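You operate a simulated robot arm through the tools that you are given. There is no shell and no other tool. Be economical: measure what you need, move in short steps, check, and stop when the job is done.

You are at the controls of a simulated robot arm. One attempt, no reset.

JOB
Tip the last soda into the PRE cup of the soap drawer.
Fine: the jar goes back with its red lid on, the drawer shut; nothing in the other cups. Set down upright: soda jar. Where these are worked on the way, their far stop is far enough and under half their travel is too little: soap drawer.

Only the result counts: the job must be done as asked and must still hold three seconds after the hand-in. Knocking over, shifting, dropping, spilling or breaking anything else fails it. Lids that push on must go on centred and level and be pressed home; caps that screw on are set level and turned clockwise until they are tight.

ROBOT AND FRAMES
A 7-joint arm with a two-finger parallel gripper, fixed in place. Base frame: the origin is at the foot of the arm, x ahead of it, y to its left, z up; the work surface is at about z = 0.85. Readings come in m, rad, newtons and seconds.
With the tool pointing down near the work surface it reaches from about 0.34 to 0.76 m from the base axis. Its first joint turns from -2.007 to 2.007 rad. Payload 3.91 kg.
Tool frame: the origin (TCP) lies between the finger pads and is the grasp point; the fingertips stand 0.03 m ahead of it; z points along the fingers, y is the line along which they close. The gripper opens to 0.11 m. The fingers are 0.02 m wide and 0.01 m thick; the gripper's body (0.048 by 0.112 m) begins 0.055 m behind the TCP.
Orientation is that of the tool frame in the base frame, as a unit quaternion [x, y, z, w]. With the fingers straight down and closing along the base's y, the tool's x points along the base's -x, its y along +y and its z along -z.

CONTROLS
- The arm moves only by the tool nudge_tool. Its argument "deltas" is a list of rows, each a list of 7 numbers: the shift along the base's x, y, z in units of 50 mm (1.0 is 50 mm), then the turn, a rotation vector about the base's x, y, z in units of 4 degrees (1.0 is 4 degrees), then the finger opening in m, from 0 to 0.11. In form: [[tx, ty, tz, rx, ry, rz, jaw], ...]. A call has 1 to 8 rows; each row shifts and turns the commanded pose from where the row before left it. A call with a number of a shift or a turn outside -1 to 1 is refused whole. A row lasts 0.2 s, in which the tool goes at most 0.05 m and 0.15 rad; a call with a longer step from one row to the next is refused whole, and so is a gripper value outside its range. A pose out of reach is approached as far as the arm can. The call stops where the force on the tool passes 90 N (or 10 N more than at its start, if that is more) or the arm is blocked; 0.2 s more then pass. The fingers move at their own pace (about 0.108 m/s each) and stop on an object; they squeeze with about 22 N. The grip force told is the motor's: it shows also when the fingers shut on nothing. Time passes only in rows, and 0.2 s behind the last, so rows that do not move let the fingers close. It gives the time, the measured TCP pose, the force on the tool (base axes), the opening and the grip force at its end, in the units of the frame above (readings bear some noise), with the torque about the TCP (base axes, N m) and any sound that the robot's microphone picked up, and new pictures: "show" is both (left out), scene, wrist or none.
- Cameras (640 x 400 px; columns grow to the right, rows downward): "scene" is fixed at [0.2205, -0.4991, 1.5644]; the picture's right is [0.97, -0.24, 0.00], its down [-0.15, -0.61, -0.78] and it looks along [0.19, 0.75, -0.63] (base axes); focal length 350 px, centre (320, 200). "wrist" rides on the gripper at [0.072, 0.017, -0.103] in the tool frame; the picture's right is [-0.23, 0.97, 0.00], its down [-0.76, -0.18, -0.62] and it looks along [-0.61, -0.14, 0.78] (tool axes); focal length 222 px, centre (320, 200). There is no depth. A picture from a camera that has moved, and an enlarged one, comes with that camera's place and axes in the base frame and with its lens.
- raise_lower(by): slides the trunk up (or, below 0, down) by that many m; the arm rides with it, the base frame stays. It gives what a move gives, with no picture.
- enlarge(camera, box): a new picture of the part [left, top, right, bottom] of that camera's present view, enlarged. It takes no simulated time.
- finish_job(): hands the job in; it is judged then, once.

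Work in short steps. Places have to be worked out from the pictures, the camera data and where the tool is seen: move nearer, look again, correct. Check each grasp and each placing, and mend what went wrong. You have 120 turns and 200 pictures in all, those below and enlarged ones among them. Open the gripper and draw the arm clear of the work before you hand the job in, unless the task says otherwise; then end with one line.

The tools are called after "Request:" as a command line: name --pt "numbers of a row" for each row, then --argument value for the rest, lists and objects as JSON in quotes. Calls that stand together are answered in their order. nudge_tool: Moves the arm, as the interface text tells. Its arguments: {"type":"object","properties":{"deltas":{"type":"array"},"show":{"type":"string","enum":["both","scene","wrist","none"]}},"required":["deltas"]} The other tools are called the same way: raise_lower (by) slides the trunk up or down; enlarge (camera, box) takes an enlarged picture of a part of a camera's view; finish_job () hands the job in.

At the start:

```text
t: 0.0
tcp_pos: [0.5248, 0.063, 1.1335]
orientation: [0.0, 1.0, 0.0, 0.0]
wrist_force: [-0.1, 0.3, 0.3]
wrist_torque: [0.0, -0.04, 0.0]
opening: 0.1104
gripper_force: 0.0
trunk travel left (down, up): [-0.75, 0.24]
```

scene: 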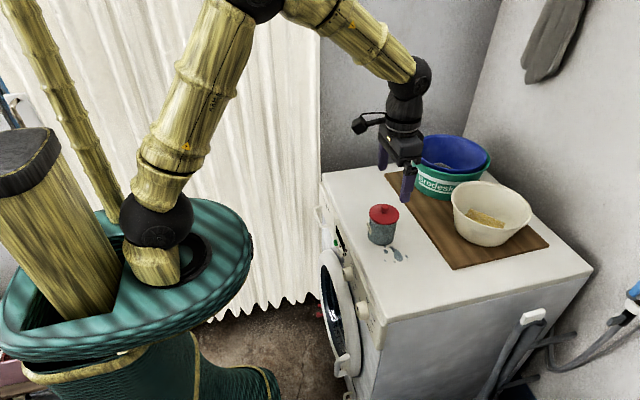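
wrist: 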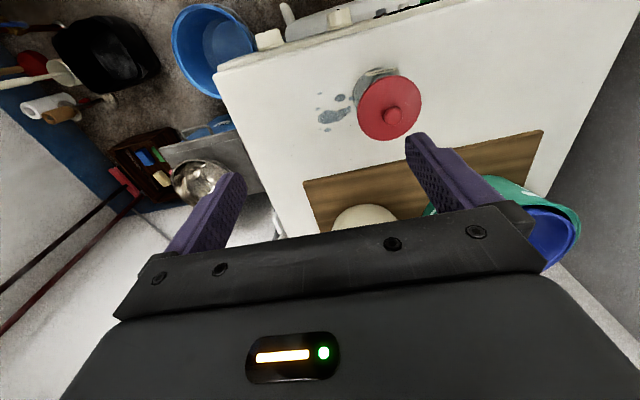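

I'll look closer at the jar and the washer's front before moving.

Request:
enlarge --camera "scene" --box '[300, 160, 460, 260]'

Request:
enlarge --camera "wrist" --box '[220, 0, 540, 200]'

```text
4.00 times, centred on (380, 210) of scene
camera zoom: at [0.2205, -0.4991, 1.5644], right [0.97, -0.24, 0.0], down [-0.15, -0.61, -0.78], along [0.19, 0.75, -0.63], focal length 1402 px, centre (80, 160)
```

zoom: 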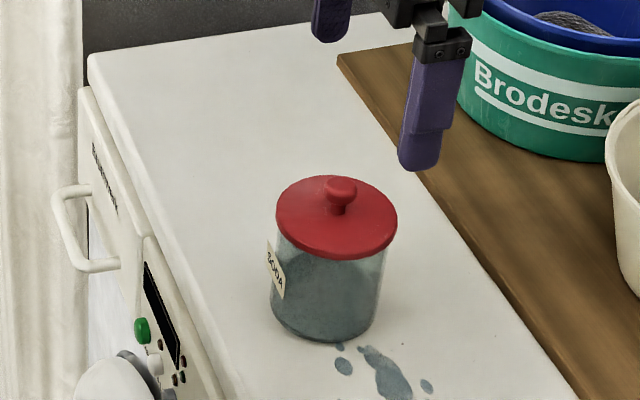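

```text
2.00 times, centred on (380, 100) of wrist
camera zoom: at [0.4534, 0.0797, 1.2367], right [0.23, 0.97, 0.0], down [0.76, -0.18, 0.62], along [0.61, -0.14, -0.78], focal length 444 px, centre (200, 400)
```

zoom: 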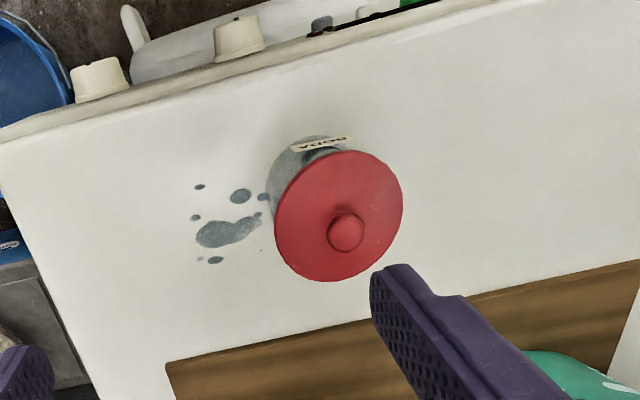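

Lid centre triangulates to about (0.56, 0.15, 0.935). I'll move back toward the robot so the wrist camera can view the drawer front.

Request:
nudge_tool --pt "-0.9 0.5 0 0 0 0 0.11" --pt "-0.9 0.5 0 0 0 0 0.11" --pt "-0.9 0.5 0 0 0 0 0.11" --pt "-0.6 0.5 0 0 0 0 0.11"

```text
refused: row 1 steps farther than a row can; nothing moved
```

That step was just too long; same motion with smaller steps.

Request:
nudge_tool --pt "-0.8 0.4 0 0 0 0 0.11" --pt "-0.8 0.4 0 0 0 0 0.11" --pt "-0.8 0.4 0 0 0 0 0.11" --pt "-0.8 0.4 0 0 0 0 0.11"

```text
t: 1.0
tcp_pos: [0.3615, 0.1459, 1.1346]
orientation: [0.0, 1.0, 0.0, 0.001]
wrist_force: [-0.5, -0.7, -0.4]
wrist_torque: [-0.01, 0.02, 0.0]
opening: 0.1097
gripper_force: 0.0
trunk travel left (down, up): [-0.75, 0.24]
camera wrist: at [0.2897, 0.1611, 1.2391], right [0.23, 0.97, 0.0], down [0.76, -0.18, 0.62], along [0.61, -0.14, -0.78], focal length 222 px, centre (320, 200)
```

scene: 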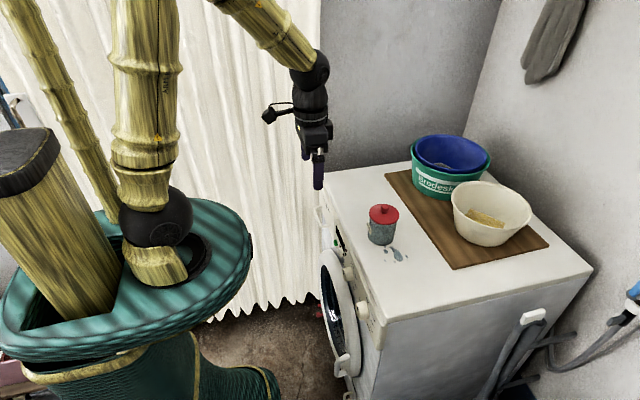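
wrist: 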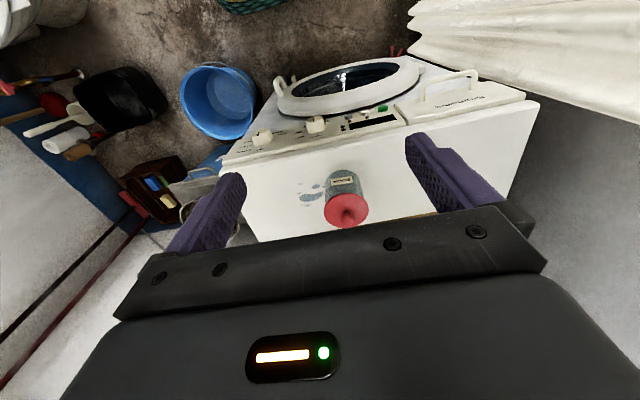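

Request:
enlarge --camera "wrist" --box '[340, 50, 560, 188]'

Request:
enlarge --camera "scene" --box '[290, 180, 386, 240]'

```text
2.90 times, centred on (450, 119) of wrist
camera zoom: at [0.2897, 0.1611, 1.2391], right [0.23, 0.97, 0.0], down [0.76, -0.18, 0.62], along [0.61, -0.14, -0.78], focal length 644 px, centre (-57, 435)
```

zoom: 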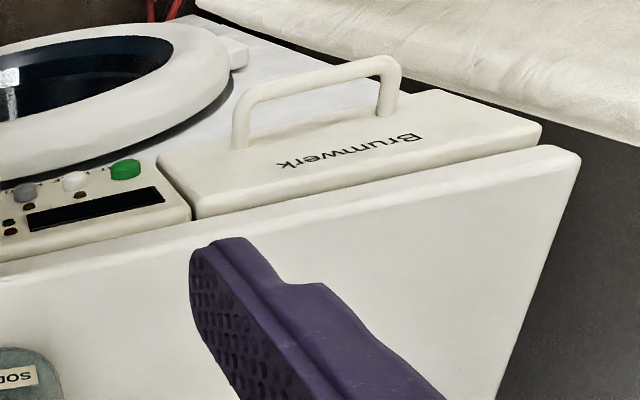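

```text
6.67 times, centred on (338, 210) of scene
camera zoom: at [0.2205, -0.4991, 1.5644], right [0.97, -0.24, 0.0], down [-0.15, -0.61, -0.78], along [0.19, 0.75, -0.63], focal length 2337 px, centre (200, 133)
```

zoom: 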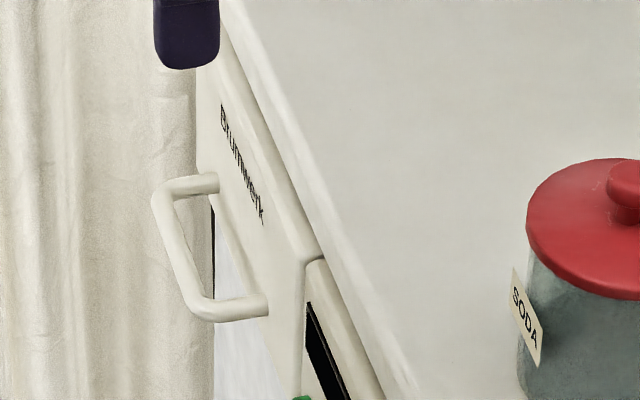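

Handle bar triangulates to centre ≈(0.437, 0.393, 0.738), running along y; washer front at x≈0.47. I'll turn the tool horizontal (pointing +x, closing along z) in free space while moving left.

Request:
nudge_tool --pt "0 0.3 -0.1 -0.9623 -0.9623 0.9623 0.11" --pt "0 0.3 -0.1 -0.9623 -0.9623 0.9623 0.11" --pt "0 0.3 -0.1 -0.9623 -0.9623 0.9623 0.11" --pt "0 0.3 -0.1 -0.9623 -0.9623 0.9623 0.11" --pt "0 0.3 -0.1 -0.9623 -0.9623 0.9623 0.11" --pt "0 0.3 -0.1 -0.9623 -0.9623 0.9623 0.11" --show "none"

Request:
nudge_tool --pt "0 0.3 -0.1 -0.9623 -0.9623 0.9623 0.08" --pt "0 0.3 -0.1 -0.9623 -0.9623 0.9623 0.08" --pt "0 0.3 -0.1 -0.9623 -0.9623 0.9623 0.08" --pt "0 0.3 -0.1 -0.9623 -0.9623 0.9623 0.08" --pt "0 0.3 -0.1 -0.9623 -0.9623 0.9623 0.08" --pt "0 0.3 -0.1 -0.9623 -0.9623 0.9623 0.08" --show "scene"

```text
t: 2.4
tcp_pos: [0.3653, 0.2349, 1.1048]
orientation: [-0.197, 0.939, -0.198, 0.198]
wrist_force: [0.5, 0.5, 1.0]
wrist_torque: [-0.01, 0.02, 0.0]
opening: 0.11
gripper_force: 0.1
trunk travel left (down, up): [-0.75, 0.24]
```

```text
t: 3.8
tcp_pos: [0.366, 0.3262, 1.0752]
orientation: [-0.372, 0.765, -0.372, 0.371]
wrist_force: [-0.4, 0.4, -0.5]
wrist_torque: [-0.02, -0.01, -0.01]
opening: 0.0801
gripper_force: 0.1
trunk travel left (down, up): [-0.75, 0.24]
```

scene: 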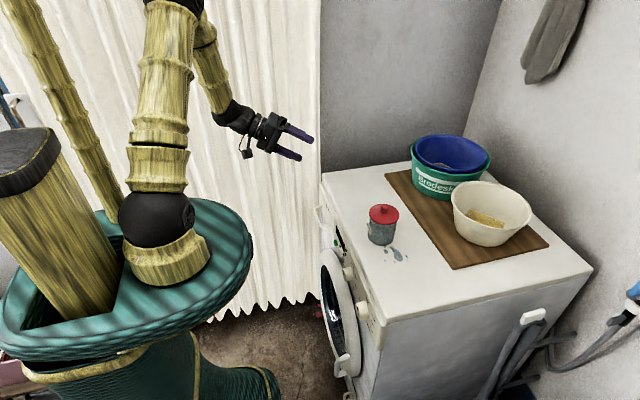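

Works well; finishing the rotation, shifting the tool to y≈0.393 and a bit back, then I'll lower the trunk.

Request:
nudge_tool --pt "-0.1 0.2 -0.1 -0.9623 -0.9623 0.9623 0.05" --pt "-0.1 0.2 -0.1 -0.9623 -0.9623 0.9623 0.05" --pt "-0.1 0.2 -0.1 -0.9623 -0.9623 0.9623 0.05" --pt "-0.1 0.2 -0.1 -0.9623 -0.9623 0.9623 0.05" --pt "-0.1 0.2 -0.1 -0.9623 -0.9623 0.9623 0.05" --pt "-0.1 0.2 -0.1 -0.9623 -0.9623 0.9623 0.05" --show "none"

Request:
raise_lower --by -0.25

Request:
nudge_tool --pt "0 0 0 0 0 0 0.05" --show "both"

```text
t: 5.2
tcp_pos: [0.3358, 0.3847, 1.0421]
orientation: [0.5, -0.498, 0.501, -0.5]
wrist_force: [0.3, 0.1, -0.5]
wrist_torque: [-0.01, 0.03, -0.03]
opening: 0.0503
gripper_force: 0.0
trunk travel left (down, up): [-0.75, 0.24]
```

```text
t: 7.8
tcp_pos: [0.3367, 0.3839, 0.7928]
orientation: [-0.5, 0.5, -0.5, 0.5]
wrist_force: [0.3, 0.2, 0.8]
wrist_torque: [0.01, -0.02, 0.01]
opening: 0.0501
gripper_force: 0.1
trunk travel left (down, up): [-0.5, 0.49]
```

```text
t: 8.2
tcp_pos: [0.3385, 0.3846, 0.793]
orientation: [-0.5, 0.5, -0.5, 0.5]
wrist_force: [-0.3, -0.2, -1.1]
wrist_torque: [0.0, 0.01, -0.02]
opening: 0.0501
gripper_force: 0.0
trunk travel left (down, up): [-0.5, 0.49]
camera wrist: at [0.2338, 0.3112, 0.7759], right [0.0, 0.23, -0.97], down [-0.62, 0.76, 0.18], along [0.78, 0.61, 0.14], focal length 222 px, centre (320, 200)
```

scene: 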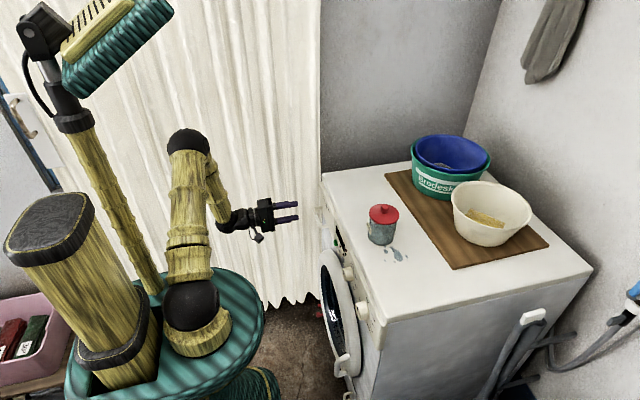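
wrist: 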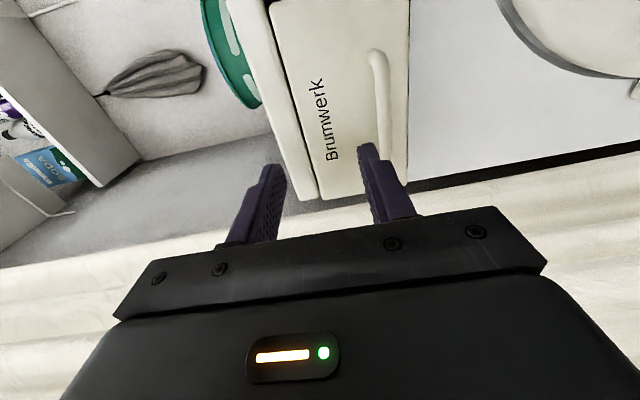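

The wrist view confirms bar height z≈0.738. Lower 55 mm and advance so the bar sits between the fingers (TCP x≈0.425), then close.

Request:
nudge_tool --pt "0 0.16 -0.55 0 0 0 0.05" --pt "0 0 -0.55 0 0 0 0.05" --pt "0.6 0 0 0 0 0 0.05" --pt "0.55 0 0 0 0 0 0.05" --pt "0.55 0 0 0 0 0 0.05" --show "wrist"

```text
t: 9.4
tcp_pos: [0.4205, 0.3927, 0.7384]
orientation: [0.5, -0.5, 0.501, -0.499]
wrist_force: [-0.2, 0.4, 0.7]
wrist_torque: [0.0, -0.02, -0.02]
opening: 0.0503
gripper_force: 0.0
trunk travel left (down, up): [-0.5, 0.49]
camera wrist: at [0.3174, 0.3197, 0.7224], right [0.0, 0.23, -0.97], down [-0.62, 0.76, 0.18], along [0.78, 0.61, 0.14], focal length 222 px, centre (320, 200)
```

wrist: 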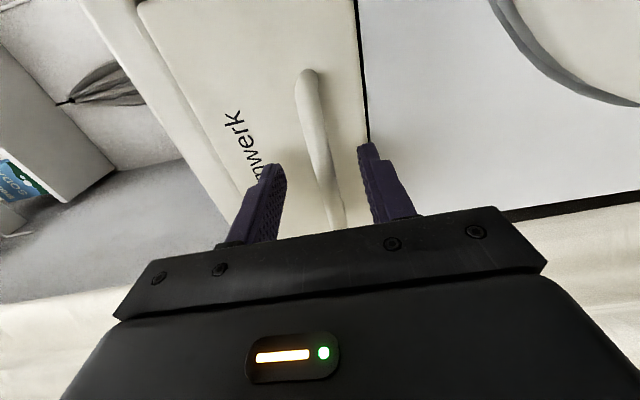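

The bar is between the fingers. Close with a small forward creep.

Request:
nudge_tool --pt "0.12 0 0 0 0 0 0.03" --pt "0 0 0 0 0 0 0.0" --pt "0 0 0 0 0 0 0.0" --show "none"

```text
t: 10.2
tcp_pos: [0.4271, 0.3931, 0.7354]
orientation: [0.503, -0.501, 0.498, -0.497]
wrist_force: [-0.9, -4.6, -26.1]
wrist_torque: [0.2, 0.2, 0.64]
opening: 0.0116
gripper_force: 45.2
trunk travel left (down, up): [-0.5, 0.49]
```

Bar gripped (11.6 mm), but it sits ~3 mm lower than commanded; ease down and pull a little.

Request:
nudge_tool --pt "0 0 -0.06 0 0 0 0.0" --pt "-0.3 0 0 0 0 0 0.0" --pt "-0.4 0 0 0 0 0 0.0" --show "both"

```text
t: 11.0
tcp_pos: [0.3932, 0.3934, 0.7355]
orientation: [0.499, -0.5, 0.501, -0.499]
wrist_force: [-0.8, -5.4, -12.2]
wrist_torque: [-0.07, 0.07, -1.21]
opening: 0.0115
gripper_force: 44.6
trunk travel left (down, up): [-0.5, 0.49]
camera wrist: at [0.29, 0.3197, 0.7185], right [0.0, 0.23, -0.97], down [-0.62, 0.76, 0.18], along [0.78, 0.61, 0.14], focal length 222 px, centre (320, 200)
```

scene: 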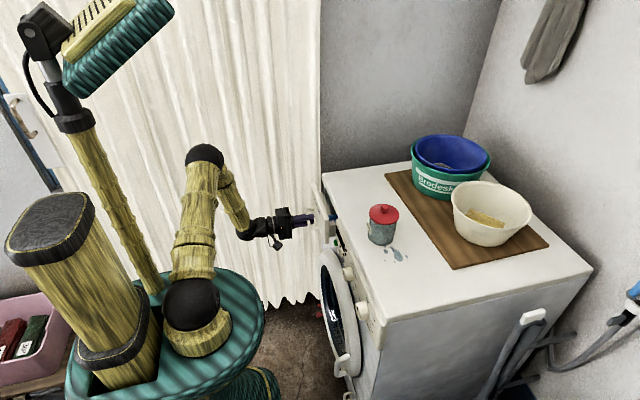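
wrist: 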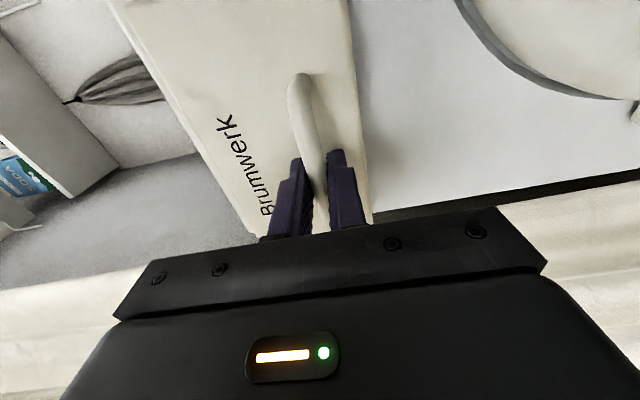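

The drawer slides out. Keep pulling gently until the stop.

Request:
nudge_tool --pt "-0.4 0 0 0 0 0 0.0" --pt "-0.4 0 0 0 0 0 0.0" --pt "-0.4 0 0 0 0 0 0.0" --pt "-0.4 0 0 0 0 0 0.0" --show "scene"

```text
t: 12.0
tcp_pos: [0.3144, 0.3922, 0.7358]
orientation: [-0.5, 0.5, -0.5, 0.5]
wrist_force: [-1.8, -6.1, -9.7]
wrist_torque: [-0.04, 0.05, -1.25]
opening: 0.0114
gripper_force: 44.6
trunk travel left (down, up): [-0.5, 0.49]
```

scene: 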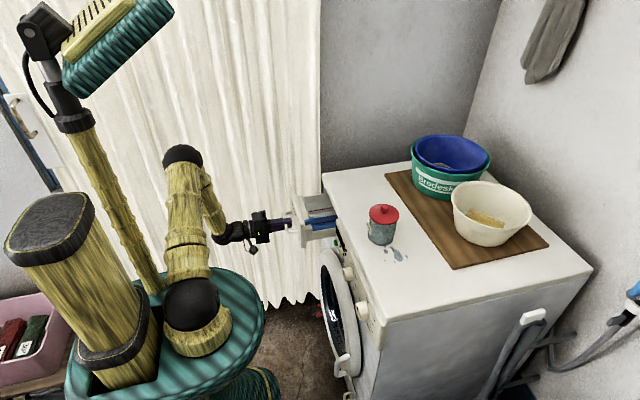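

Request:
nudge_tool --pt "-0.3 0 0 0 0 0 0.0" --pt "-0.3 0 0 0 0 0 0.0" --pt "-0.3 0 0 0 0 0 0.0" --show "none"

Request:
enlarge --camera "scene" --box '[264, 170, 360, 230]'

```text
t: 12.8
tcp_pos: [0.2687, 0.3941, 0.7351]
orientation: [0.5, -0.499, 0.5, -0.5]
wrist_force: [-1.4, -3.7, -8.9]
wrist_torque: [0.1, 0.05, 0.25]
opening: 0.0116
gripper_force: 44.6
trunk travel left (down, up): [-0.5, 0.49]
```

```text
6.67 times, centred on (312, 200) of scene
camera zoom: at [0.2205, -0.4991, 1.5644], right [0.97, -0.24, 0.0], down [-0.15, -0.61, -0.78], along [0.19, 0.75, -0.63], focal length 2337 px, centre (373, 200)
```

zoom: 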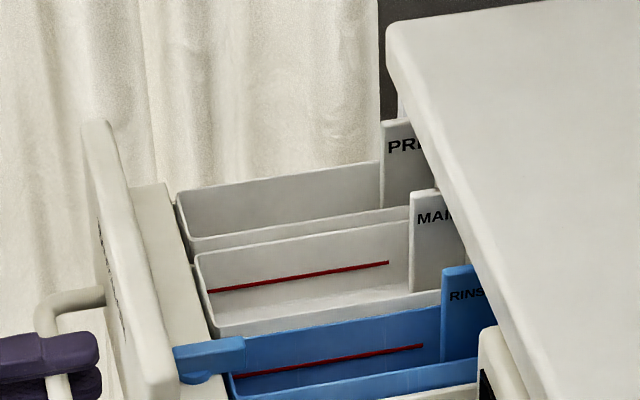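

PRE is the leftmost cup (largest y). Keep pulling carefully to the stop.

Request:
nudge_tool --pt "-0.25 0 0 0 0 0 0.0" --pt "-0.25 0 0 0 0 0 0.0" --pt "-0.25 0 0 0 0 0 0.0" --show "none"

Request:
enlarge --camera "scene" --box '[248, 165, 360, 235]'

```text
t: 13.6
tcp_pos: [0.2298, 0.3921, 0.735]
orientation: [-0.499, 0.5, -0.5, 0.5]
wrist_force: [-1.0, -9.6, -0.5]
wrist_torque: [-0.01, -0.07, 0.89]
opening: 0.0114
gripper_force: 44.9
trunk travel left (down, up): [-0.5, 0.49]
```

```text
5.71 times, centred on (304, 200) of scene
camera zoom: at [0.2205, -0.4991, 1.5644], right [0.97, -0.24, 0.0], down [-0.15, -0.61, -0.78], along [0.19, 0.75, -0.63], focal length 2003 px, centre (411, 200)
```

zoom: 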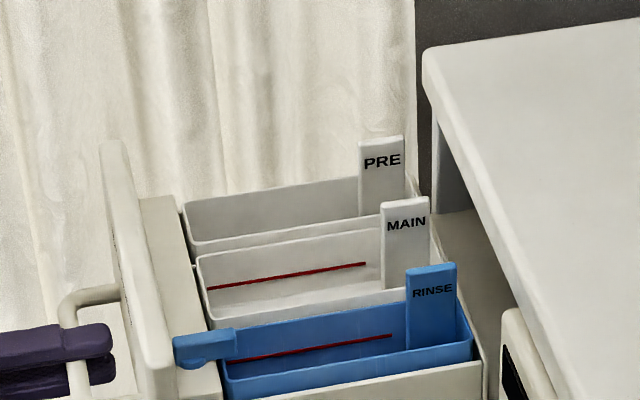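

All three cups are fully exposed (≈0.2 m pulled). Release the handle and back off.

Request:
nudge_tool --pt "0 0 0 0 0 0 0.05" --pt "0 0 0 0 0 0 0.05" --pt "-0.3 0 0.0 0 0 0 0.05" --pt "-0.3 0 0.0 0 0 0 0.05" --pt "-0.3 0 0.0 0 0 0 0.05" --show "both"

```text
t: 14.8
tcp_pos: [0.1938, 0.3906, 0.7357]
orientation: [0.495, -0.505, 0.505, -0.496]
wrist_force: [0.0, -0.2, -0.7]
wrist_torque: [0.05, -0.03, 0.0]
opening: 0.0501
gripper_force: 0.1
trunk travel left (down, up): [-0.5, 0.49]
camera wrist: at [0.0886, 0.3197, 0.7183], right [0.01, 0.23, -0.97], down [-0.61, 0.77, 0.18], along [0.79, 0.59, 0.14], focal length 222 px, centre (320, 200)
```

scene: 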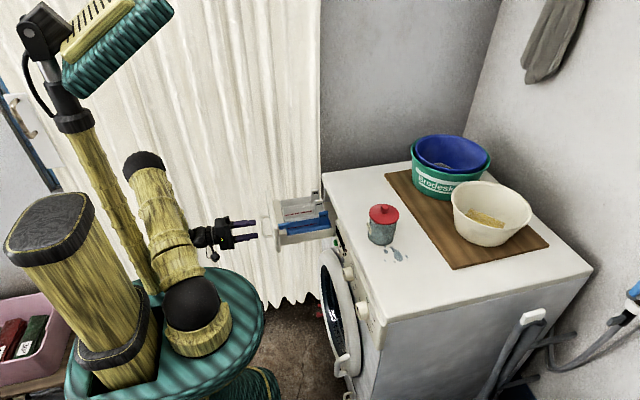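
wrist: 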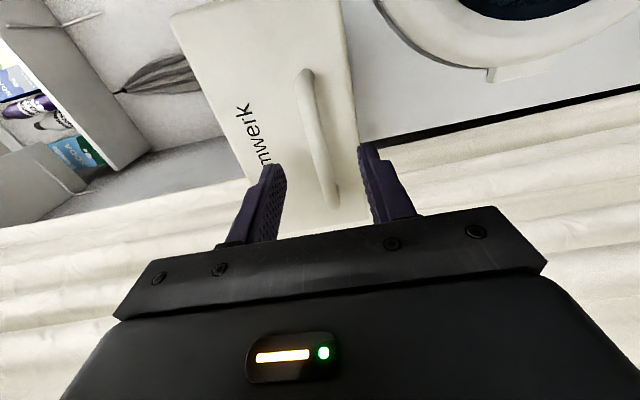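

Fingertips are ~1 cm clear of the bar; close the fingers' gap a bit less matters not — raise the trunk to lift straight up.

Request:
raise_lower --by 0.25

Request:
nudge_tool --pt "0.3 -0.3 0.5 0.9623 0.9623 -0.9623 0.05" --pt "0.3 -0.3 0.5 0.9623 0.9623 -0.9623 0.05" --pt "0.3 -0.3 0.3 0.9623 0.9623 -0.9623 0.05" --pt "0.3 -0.3 0.3 0.9623 0.9623 -0.9623 0.05" --pt "0.3 -0.3 0 0.9623 0.9623 -0.9623 0.05" --pt "0.3 -0.3 0 0.9623 0.9623 -0.9623 0.05" --pt "0.3 -0.3 0 0.9623 0.9623 -0.9623 0.05" --pt "0.3 -0.3 0 0.9623 0.9623 -0.9623 0.05" --show "scene"

```text
t: 17.4
tcp_pos: [0.193, 0.3914, 0.9847]
orientation: [0.495, -0.505, 0.505, -0.495]
wrist_force: [-0.5, -0.3, 0.3]
wrist_torque: [-0.02, 0.01, 0.0]
opening: 0.0501
gripper_force: 0.1
trunk travel left (down, up): [-0.75, 0.24]
```

```text
t: 19.2
tcp_pos: [0.3052, 0.2729, 1.0638]
orientation: [-0.318, 0.836, -0.316, 0.318]
wrist_force: [0.8, -0.3, -1.1]
wrist_torque: [0.02, 0.04, 0.0]
opening: 0.0503
gripper_force: 0.0
trunk travel left (down, up): [-0.75, 0.24]
```

scene: 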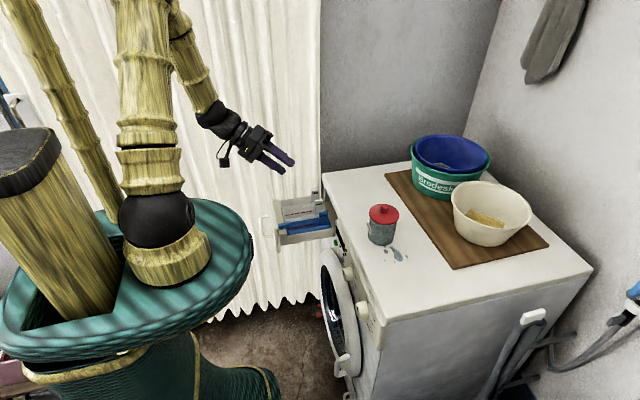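

Finish turning back to fingers-down, ending above/behind the drawer so the wrist camera can see into the cups.

Request:
nudge_tool --pt "0.03 0.2 0.2 0.9623 0.9623 -0.9623 0.05" --pt "0.03 0.2 0.2 0.9623 0.9623 -0.9623 0.05" --pt "0.03 0.2 0.2 0.9623 0.9623 -0.9623 0.05" --pt "0.03 0.2 0.2 0.9623 0.9623 -0.9623 0.05" --pt "0.03 0.2 0.2 0.9623 0.9623 -0.9623 0.05" --show "none"

Request:
nudge_tool --pt "0.03 0.2 0.2 0.9623 0.9623 -0.9623 0.05" --pt "0.03 0.2 0.2 0.9623 0.9623 -0.9623 0.05" --pt "0.03 0.2 0.2 0.9623 0.9623 -0.9623 0.05" --pt "0.03 0.2 0.2 0.9623 0.9623 -0.9623 0.05" --pt "0.03 0.2 0.2 0.9623 0.9623 -0.9623 0.05" --pt "0 0 0 0 0 0 0.05" --show "both"

```text
t: 20.4
tcp_pos: [0.3124, 0.3234, 1.1138]
orientation: [-0.166, 0.958, -0.165, 0.165]
wrist_force: [-0.6, 0.6, -0.6]
wrist_torque: [0.0, 0.02, 0.0]
opening: 0.0502
gripper_force: 0.0
trunk travel left (down, up): [-0.75, 0.24]
```

```text
t: 21.8
tcp_pos: [0.3224, 0.3723, 1.1646]
orientation: [0.0, 1.0, 0.0, -0.001]
wrist_force: [0.1, 0.0, -0.1]
wrist_torque: [0.01, 0.02, -0.01]
opening: 0.0499
gripper_force: 0.1
trunk travel left (down, up): [-0.75, 0.24]
camera wrist: at [0.2501, 0.3886, 1.2689], right [0.23, 0.97, 0.0], down [0.76, -0.18, 0.62], along [0.61, -0.14, -0.78], focal length 222 px, centre (320, 200)
```

scene: 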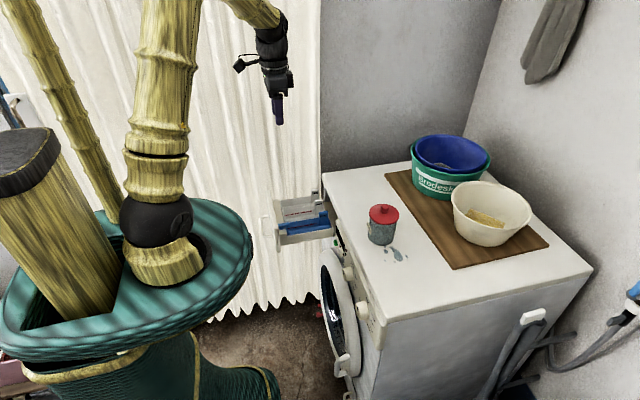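
wrist: 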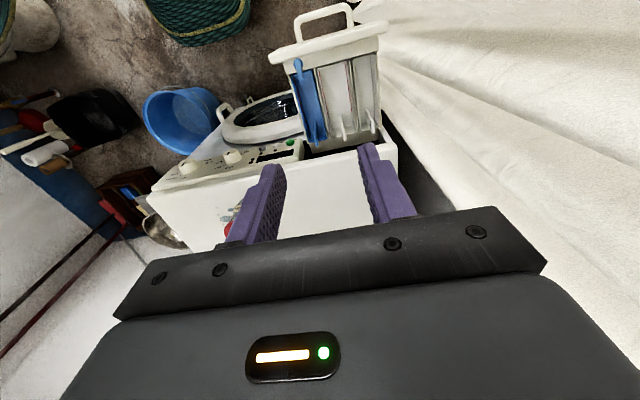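

Request:
enlarge --camera "wrist" --box '[240, 0, 416, 160]'

Request:
enlarge --camera "scene" --box '[256, 175, 352, 255]'

```text
2.50 times, centred on (328, 80) of wrist
camera zoom: at [0.2501, 0.3886, 1.2689], right [0.23, 0.97, 0.0], down [0.76, -0.18, 0.62], along [0.61, -0.14, -0.78], focal length 555 px, centre (300, 500)
```

zoom: 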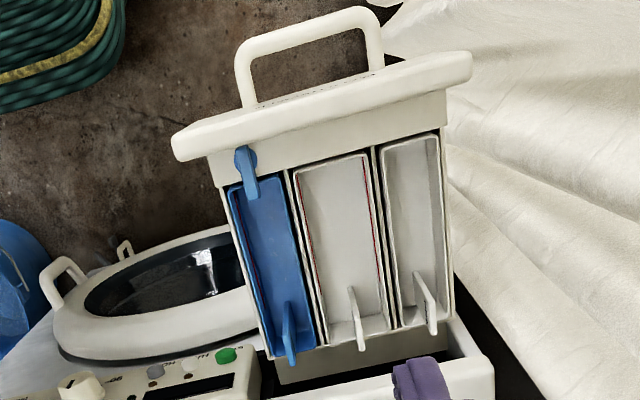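

```text
5.00 times, centred on (304, 215) of scene
camera zoom: at [0.2205, -0.4991, 1.5644], right [0.97, -0.24, 0.0], down [-0.15, -0.61, -0.78], along [0.19, 0.75, -0.63], focal length 1753 px, centre (400, 125)
```

zoom: 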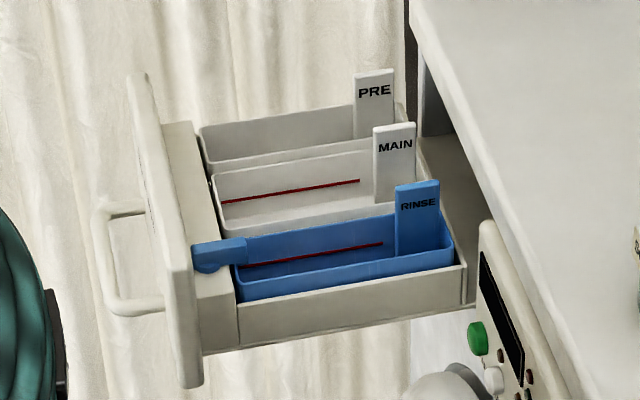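

PRE cup rim: x 0.32–0.465, y 0.436–0.480, z≈0.768. Now I go above the jar for the lid.

Request:
nudge_tool --pt "0.6 -0.56 0 0 0 0 0.06" --pt "0.6 -0.56 0 0 0 0 0.06" --pt "0.6 -0.56 0 0 0 0 0.06" --pt "0.6 -0.56 0 0 0 0 0.06" --pt "0.6 -0.56 -0.4 0 0 0 0.06" --pt "0.6 -0.56 -0.4 0 0 0 0.06" --pt "0.6 -0.56 -0.4 0 0 0 0.06" --pt "0.6 -0.56 -0.4 0 0 0 0.06" --show "both"

```text
t: 23.6
tcp_pos: [0.5603, 0.1509, 1.0818]
orientation: [-0.001, 1.0, 0.0, -0.001]
wrist_force: [-0.2, -0.1, -0.4]
wrist_torque: [-0.01, 0.04, 0.01]
opening: 0.0602
gripper_force: 0.0
trunk travel left (down, up): [-0.75, 0.24]
camera wrist: at [0.488, 0.1664, 1.1857], right [0.23, 0.97, 0.0], down [0.76, -0.18, 0.62], along [0.61, -0.14, -0.78], focal length 222 px, centre (320, 200)
```

scene: 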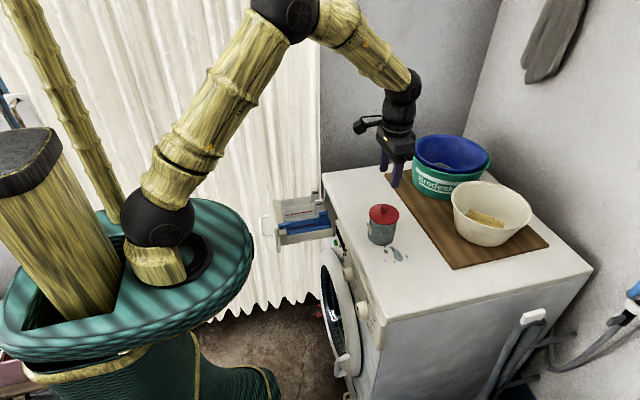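
wrist: 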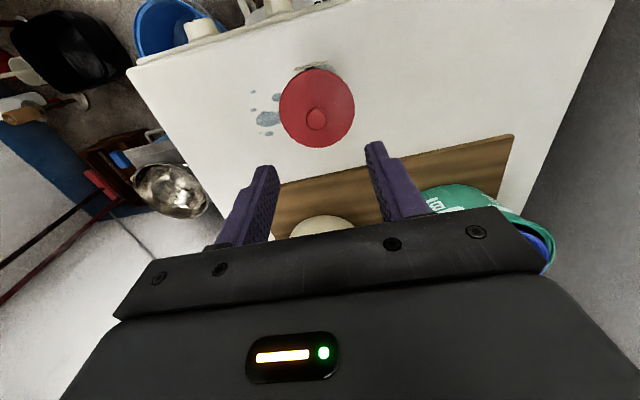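

Request:
enlarge --camera "wrist" --box '[240, 50, 400, 150]'

Request:
enlarge --camera "scene" --box '[350, 195, 414, 255]'

```text
4.00 times, centred on (320, 100) of wrist
camera zoom: at [0.488, 0.1664, 1.1857], right [0.23, 0.97, 0.0], down [0.76, -0.18, 0.62], along [0.61, -0.14, -0.78], focal length 888 px, centre (320, 600)
```

zoom: 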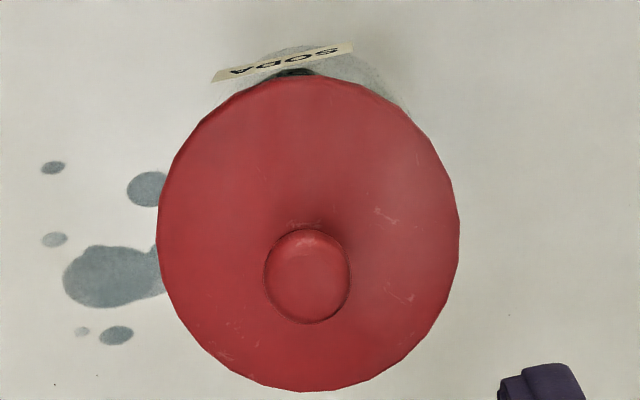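

```text
6.67 times, centred on (382, 225) of scene
camera zoom: at [0.2205, -0.4991, 1.5644], right [0.97, -0.24, 0.0], down [-0.15, -0.61, -0.78], along [0.19, 0.75, -0.63], focal length 2337 px, centre (-93, 33)
```

zoom: 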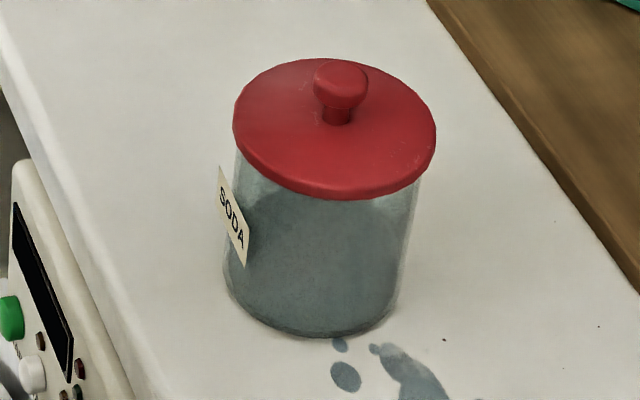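

Knob centre ≈(0.562, 0.147), top z≈0.962, lid plate ≈0.937. Descend so fingertips stop just above the lid plate.

Request:
nudge_tool --pt "0.03 -0.08 -0.6 0 0 0 0.05" --pt "0 0 -0.6 0 0 0 0.05" --pt "0 0 -0.6 0 0 0 0.05" --pt "0 0 -0.3 0 0 0 0.05" --show "both"

Request:
enlarge --camera "scene" --box '[350, 185, 414, 245]'

```text
t: 24.6
tcp_pos: [0.5641, 0.145, 0.9776]
orientation: [0.001, 1.0, 0.0, 0.001]
wrist_force: [-0.3, 0.2, 0.0]
wrist_torque: [-0.01, -0.02, 0.0]
opening: 0.0501
gripper_force: 0.1
trunk travel left (down, up): [-0.75, 0.24]
camera wrist: at [0.4912, 0.1615, 1.0816], right [0.23, 0.97, 0.0], down [0.76, -0.18, 0.62], along [0.61, -0.14, -0.78], focal length 222 px, centre (320, 200)
```

scene: 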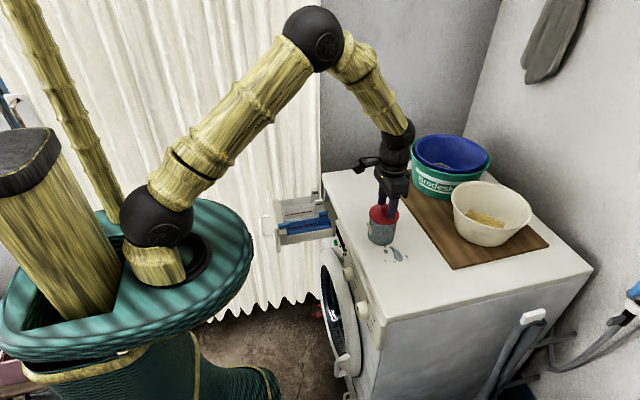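
wrist: 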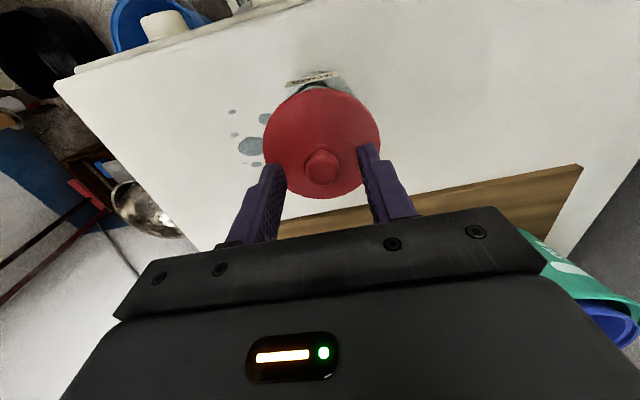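

```text
6.67 times, centred on (382, 215) of scene
camera zoom: at [0.2205, -0.4991, 1.5644], right [0.97, -0.24, 0.0], down [-0.15, -0.61, -0.78], along [0.19, 0.75, -0.63], focal length 2337 px, centre (-93, 100)
```

zoom: 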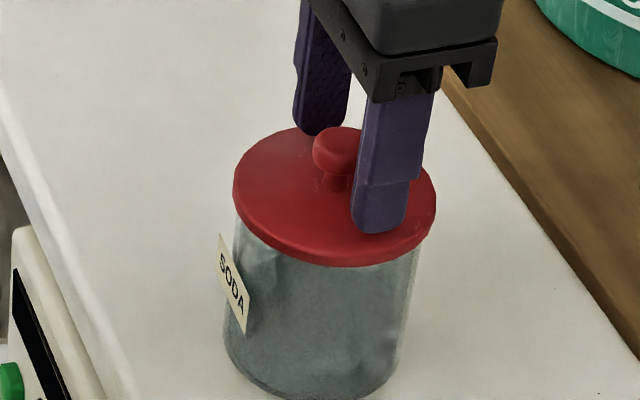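

Aligned within a few mm; drop 6 mm, shift slightly, and close on the knob.

Request:
nudge_tool --pt "-0.05 0.03 -0.1 0 0 0 0.05" --pt "0 0 0 0 0 0 0.0" --pt "0 0 0 0 0 0 0.0" --show "none"

Request:
enlarge --camera "scene" --box '[350, 185, 414, 245]'

```text
t: 25.4
tcp_pos: [0.5617, 0.1454, 0.9737]
orientation: [0.001, 1.0, 0.0, -0.001]
wrist_force: [0.3, 0.8, 1.6]
wrist_torque: [0.04, 0.07, 0.01]
opening: 0.0203
gripper_force: 22.3
trunk travel left (down, up): [-0.75, 0.24]
```

```text
6.67 times, centred on (382, 215) of scene
camera zoom: at [0.2205, -0.4991, 1.5644], right [0.97, -0.24, 0.0], down [-0.15, -0.61, -0.78], along [0.19, 0.75, -0.63], focal length 2337 px, centre (-93, 100)
```

zoom: 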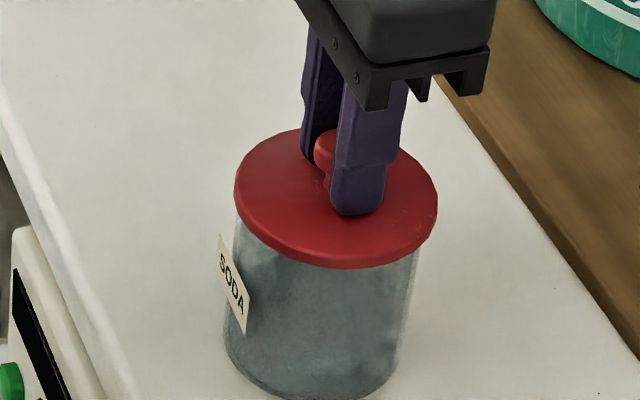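

Knob gripped (20 mm). Lift slowly and see whether the lid comes off without the jar.

Request:
nudge_tool --pt "0 0 0.1 0 0 0 0.0" --pt "0 0 0.15 0 0 0 0.0" --pt "0 0 0.15 0 0 0 0.0" --show "none"

Request:
enlarge --camera "scene" --box '[350, 185, 414, 245]'

```text
t: 26.2
tcp_pos: [0.5615, 0.1458, 0.9939]
orientation: [0.0, 1.0, -0.001, 0.0]
wrist_force: [0.4, -0.6, -0.4]
wrist_torque: [0.03, 0.01, -0.02]
opening: 0.0201
gripper_force: 21.9
trunk travel left (down, up): [-0.75, 0.24]
```

```text
6.67 times, centred on (382, 215) of scene
camera zoom: at [0.2205, -0.4991, 1.5644], right [0.97, -0.24, 0.0], down [-0.15, -0.61, -0.78], along [0.19, 0.75, -0.63], focal length 2337 px, centre (-93, 100)
```

zoom: 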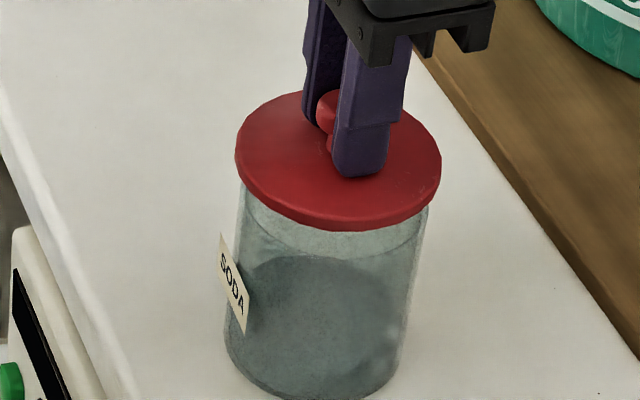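

The lid comes off cleanly. Lift further and carry it to a bare spot on the washer top, (0.565, 0.32).

Request:
nudge_tool --pt "0 0 0.6 0 0 0 0.0" --pt "0 0.2 0.6 0 0 0 0.0" --pt "0 0.8 0 0 0 0 0.0" --pt "0 0.8 0 0 0 0 0.0" --pt "0 0.8 0 0 0 0 0.0" --pt "0 0.8 -0.4 0 0 0 0.0" --pt "0 0.1 -0.9 0 0 0 0.0" --pt "0 0 -0.7 0 0 0 0.0" --show "both"

```text
t: 28.0
tcp_pos: [0.5565, 0.3235, 0.9562]
orientation: [-0.001, 1.0, 0.0, 0.0]
wrist_force: [-0.1, 0.0, -0.1]
wrist_torque: [-0.03, 0.03, 0.02]
opening: 0.0199
gripper_force: 21.4
trunk travel left (down, up): [-0.75, 0.24]
camera wrist: at [0.4839, 0.3397, 1.0609], right [0.23, 0.97, 0.0], down [0.76, -0.18, 0.62], along [0.61, -0.14, -0.78], focal length 222 px, centre (320, 200)
```

scene: 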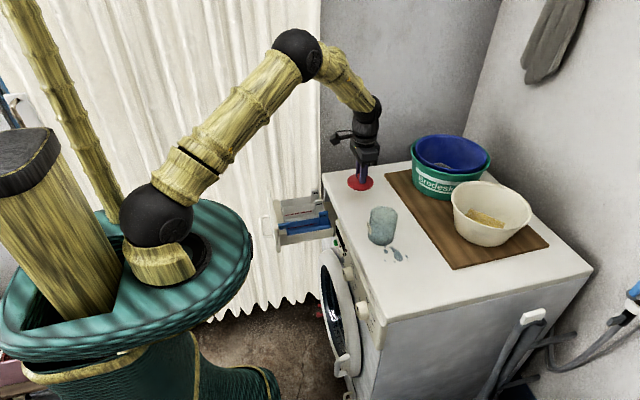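
wrist: 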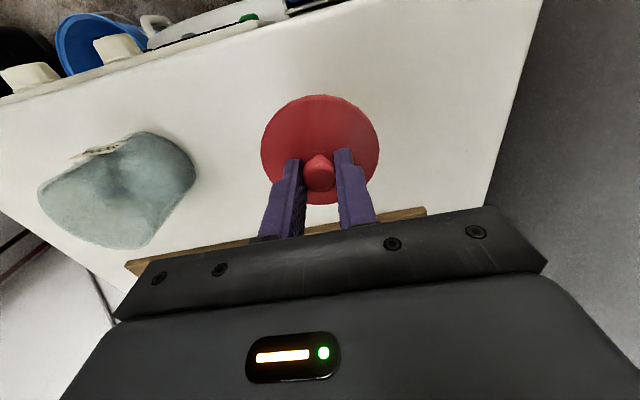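

Look at the open jar, then lower the lid.

Request:
enlarge --camera "wrist" --box '[20, 110, 220, 260]'

Request:
enlarge --camera "scene" --box '[340, 165, 420, 255]'

Request:
nudge_tool --pt "0 0 -0.5 0 0 0 0.0" --pt "0 0 -0.35 0 0 0 0.0" --pt "0 0 -0.1 0 0 0 0.0" --show "none"

```text
2.67 times, centred on (120, 185) of wrist
camera zoom: at [0.4839, 0.3397, 1.0609], right [0.23, 0.97, 0.0], down [0.76, -0.18, 0.62], along [0.61, -0.14, -0.78], focal length 592 px, centre (853, 240)
```

zoom: 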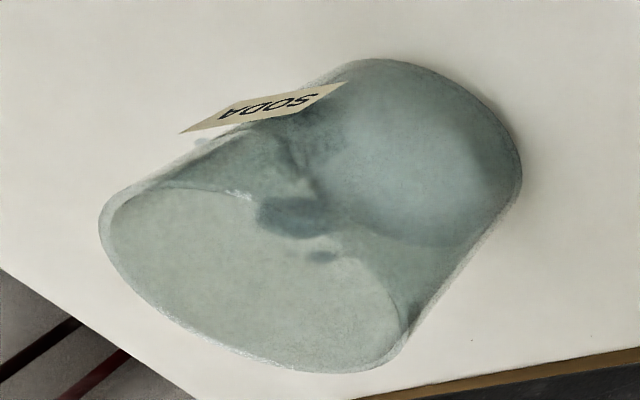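

```text
4.44 times, centred on (380, 210) of scene
camera zoom: at [0.2205, -0.4991, 1.5644], right [0.97, -0.24, 0.0], down [-0.15, -0.61, -0.78], along [0.19, 0.75, -0.63], focal length 1558 px, centre (53, 156)
```

zoom: 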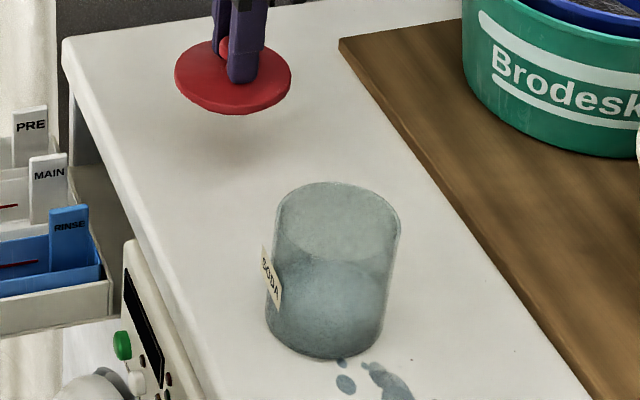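

```text
t: 28.8
tcp_pos: [0.56, 0.3213, 0.9075]
orientation: [0.0, 1.0, 0.0, 0.0]
wrist_force: [0.1, -0.5, 0.8]
wrist_torque: [0.03, -0.01, 0.02]
opening: 0.0203
gripper_force: 22.1
trunk travel left (down, up): [-0.75, 0.24]
```

Jar is a plain glass cylinder, soda roughly in the lower half. Lower the lid in small steps until contact.

Request:
nudge_tool --pt "0 0 -0.08 0 0 0 0.0" --pt "0 0 -0.08 0 0 0 0.0" --show "none"

Request:
enlarge --camera "scene" --box '[330, 150, 394, 200]'

```text
t: 29.4
tcp_pos: [0.5602, 0.3213, 0.899]
orientation: [0.001, 1.0, 0.001, 0.0]
wrist_force: [-0.4, -0.3, -0.7]
wrist_torque: [0.01, -0.01, 0.0]
opening: 0.02
gripper_force: 21.8
trunk travel left (down, up): [-0.75, 0.24]
```

```text
8.00 times, centred on (362, 175) of scene
camera zoom: at [0.2205, -0.4991, 1.5644], right [0.97, -0.24, 0.0], down [-0.15, -0.61, -0.78], along [0.19, 0.75, -0.63], focal length 2804 px, centre (-16, 400)
```

zoom: 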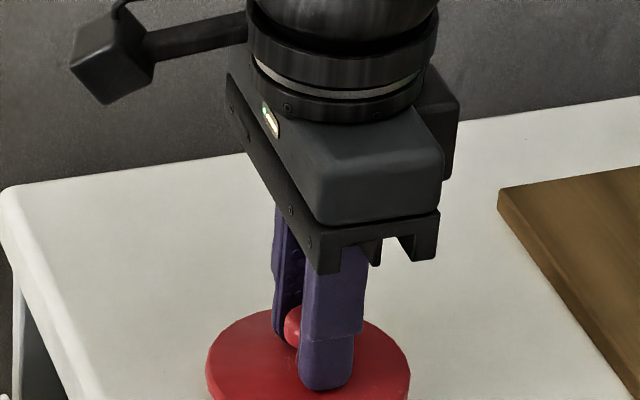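

Request:
nudge_tool --pt "0 0 -0.06 0 0 0 0.0" --pt "0 0 -0.06 0 0 0 0.0" --show "none"

Request:
enlarge --camera "scene" --box '[330, 165, 394, 215]'

```text
t: 30.0
tcp_pos: [0.5608, 0.3217, 0.8966]
orientation: [-0.001, 1.0, 0.001, 0.003]
wrist_force: [-1.6, -4.0, 19.6]
wrist_torque: [-0.09, 0.22, 0.04]
opening: 0.0203
gripper_force: 22.2
trunk travel left (down, up): [-0.75, 0.24]
```

```text
8.00 times, centred on (362, 190) of scene
camera zoom: at [0.2205, -0.4991, 1.5644], right [0.97, -0.24, 0.0], down [-0.15, -0.61, -0.78], along [0.19, 0.75, -0.63], focal length 2804 px, centre (-16, 280)
```

zoom: 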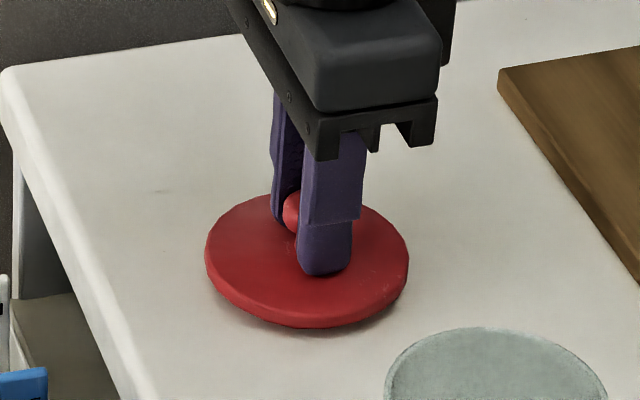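

Lid rests on the surface (contact at TCP z≈0.897, so jar rim ≈0.927). Release it and rise.

Request:
nudge_tool --pt "0 0 0.1 0 0 0 0.0" --pt "0 0 0 0 0 0 0.05" --pt "0 0 0 0 0 0 0.05" --pt "0 0 0.9 0 0 0 0.05" --pt "0 0 0.9 0 0 0 0.05" --pt "0 0 0.9 0 0 0 0.05" --pt "0 0 0.9 0 0 0 0.05" --pt "0 0 0.5 0 0 0 0.08" --show "scene"

Request:
nudge_tool --pt "0 -0.4 0 0.726 0.726 -0.947 0.11" --pt "0 -0.4 0 0.726 0.726 -0.947 0.11" --pt "0 -0.4 0 0.726 0.726 -0.947 0.11" --pt "0 -0.4 0 0.726 0.726 -0.947 0.11" --pt "0 -0.4 0 0.726 0.726 -0.947 0.11" --pt "0 -0.4 0 0.726 0.726 -0.947 0.11" --pt "0 -0.4 0 0.726 0.726 -0.947 0.11" --show "scene"

```text
t: 31.8
tcp_pos: [0.5594, 0.3212, 1.1058]
orientation: [0.0, 1.0, 0.0, 0.0]
wrist_force: [0.2, -0.6, -0.2]
wrist_torque: [-0.05, 0.01, -0.01]
opening: 0.0802
gripper_force: 0.1
trunk travel left (down, up): [-0.75, 0.24]
```

scene: 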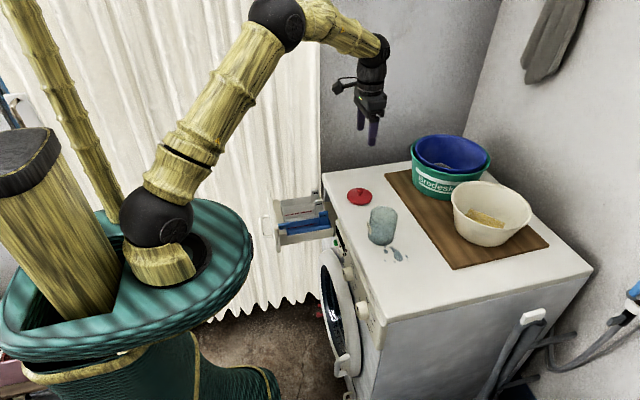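

```text
t: 33.4
tcp_pos: [0.56, 0.1825, 1.1025]
orientation: [0.228, 0.942, 0.175, -0.174]
wrist_force: [0.4, -0.2, 0.0]
wrist_torque: [0.02, -0.04, -0.01]
opening: 0.1101
gripper_force: 0.0
trunk travel left (down, up): [-0.75, 0.24]
```

scene: 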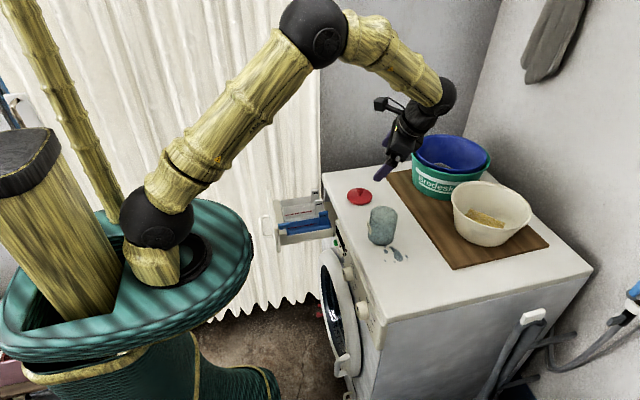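

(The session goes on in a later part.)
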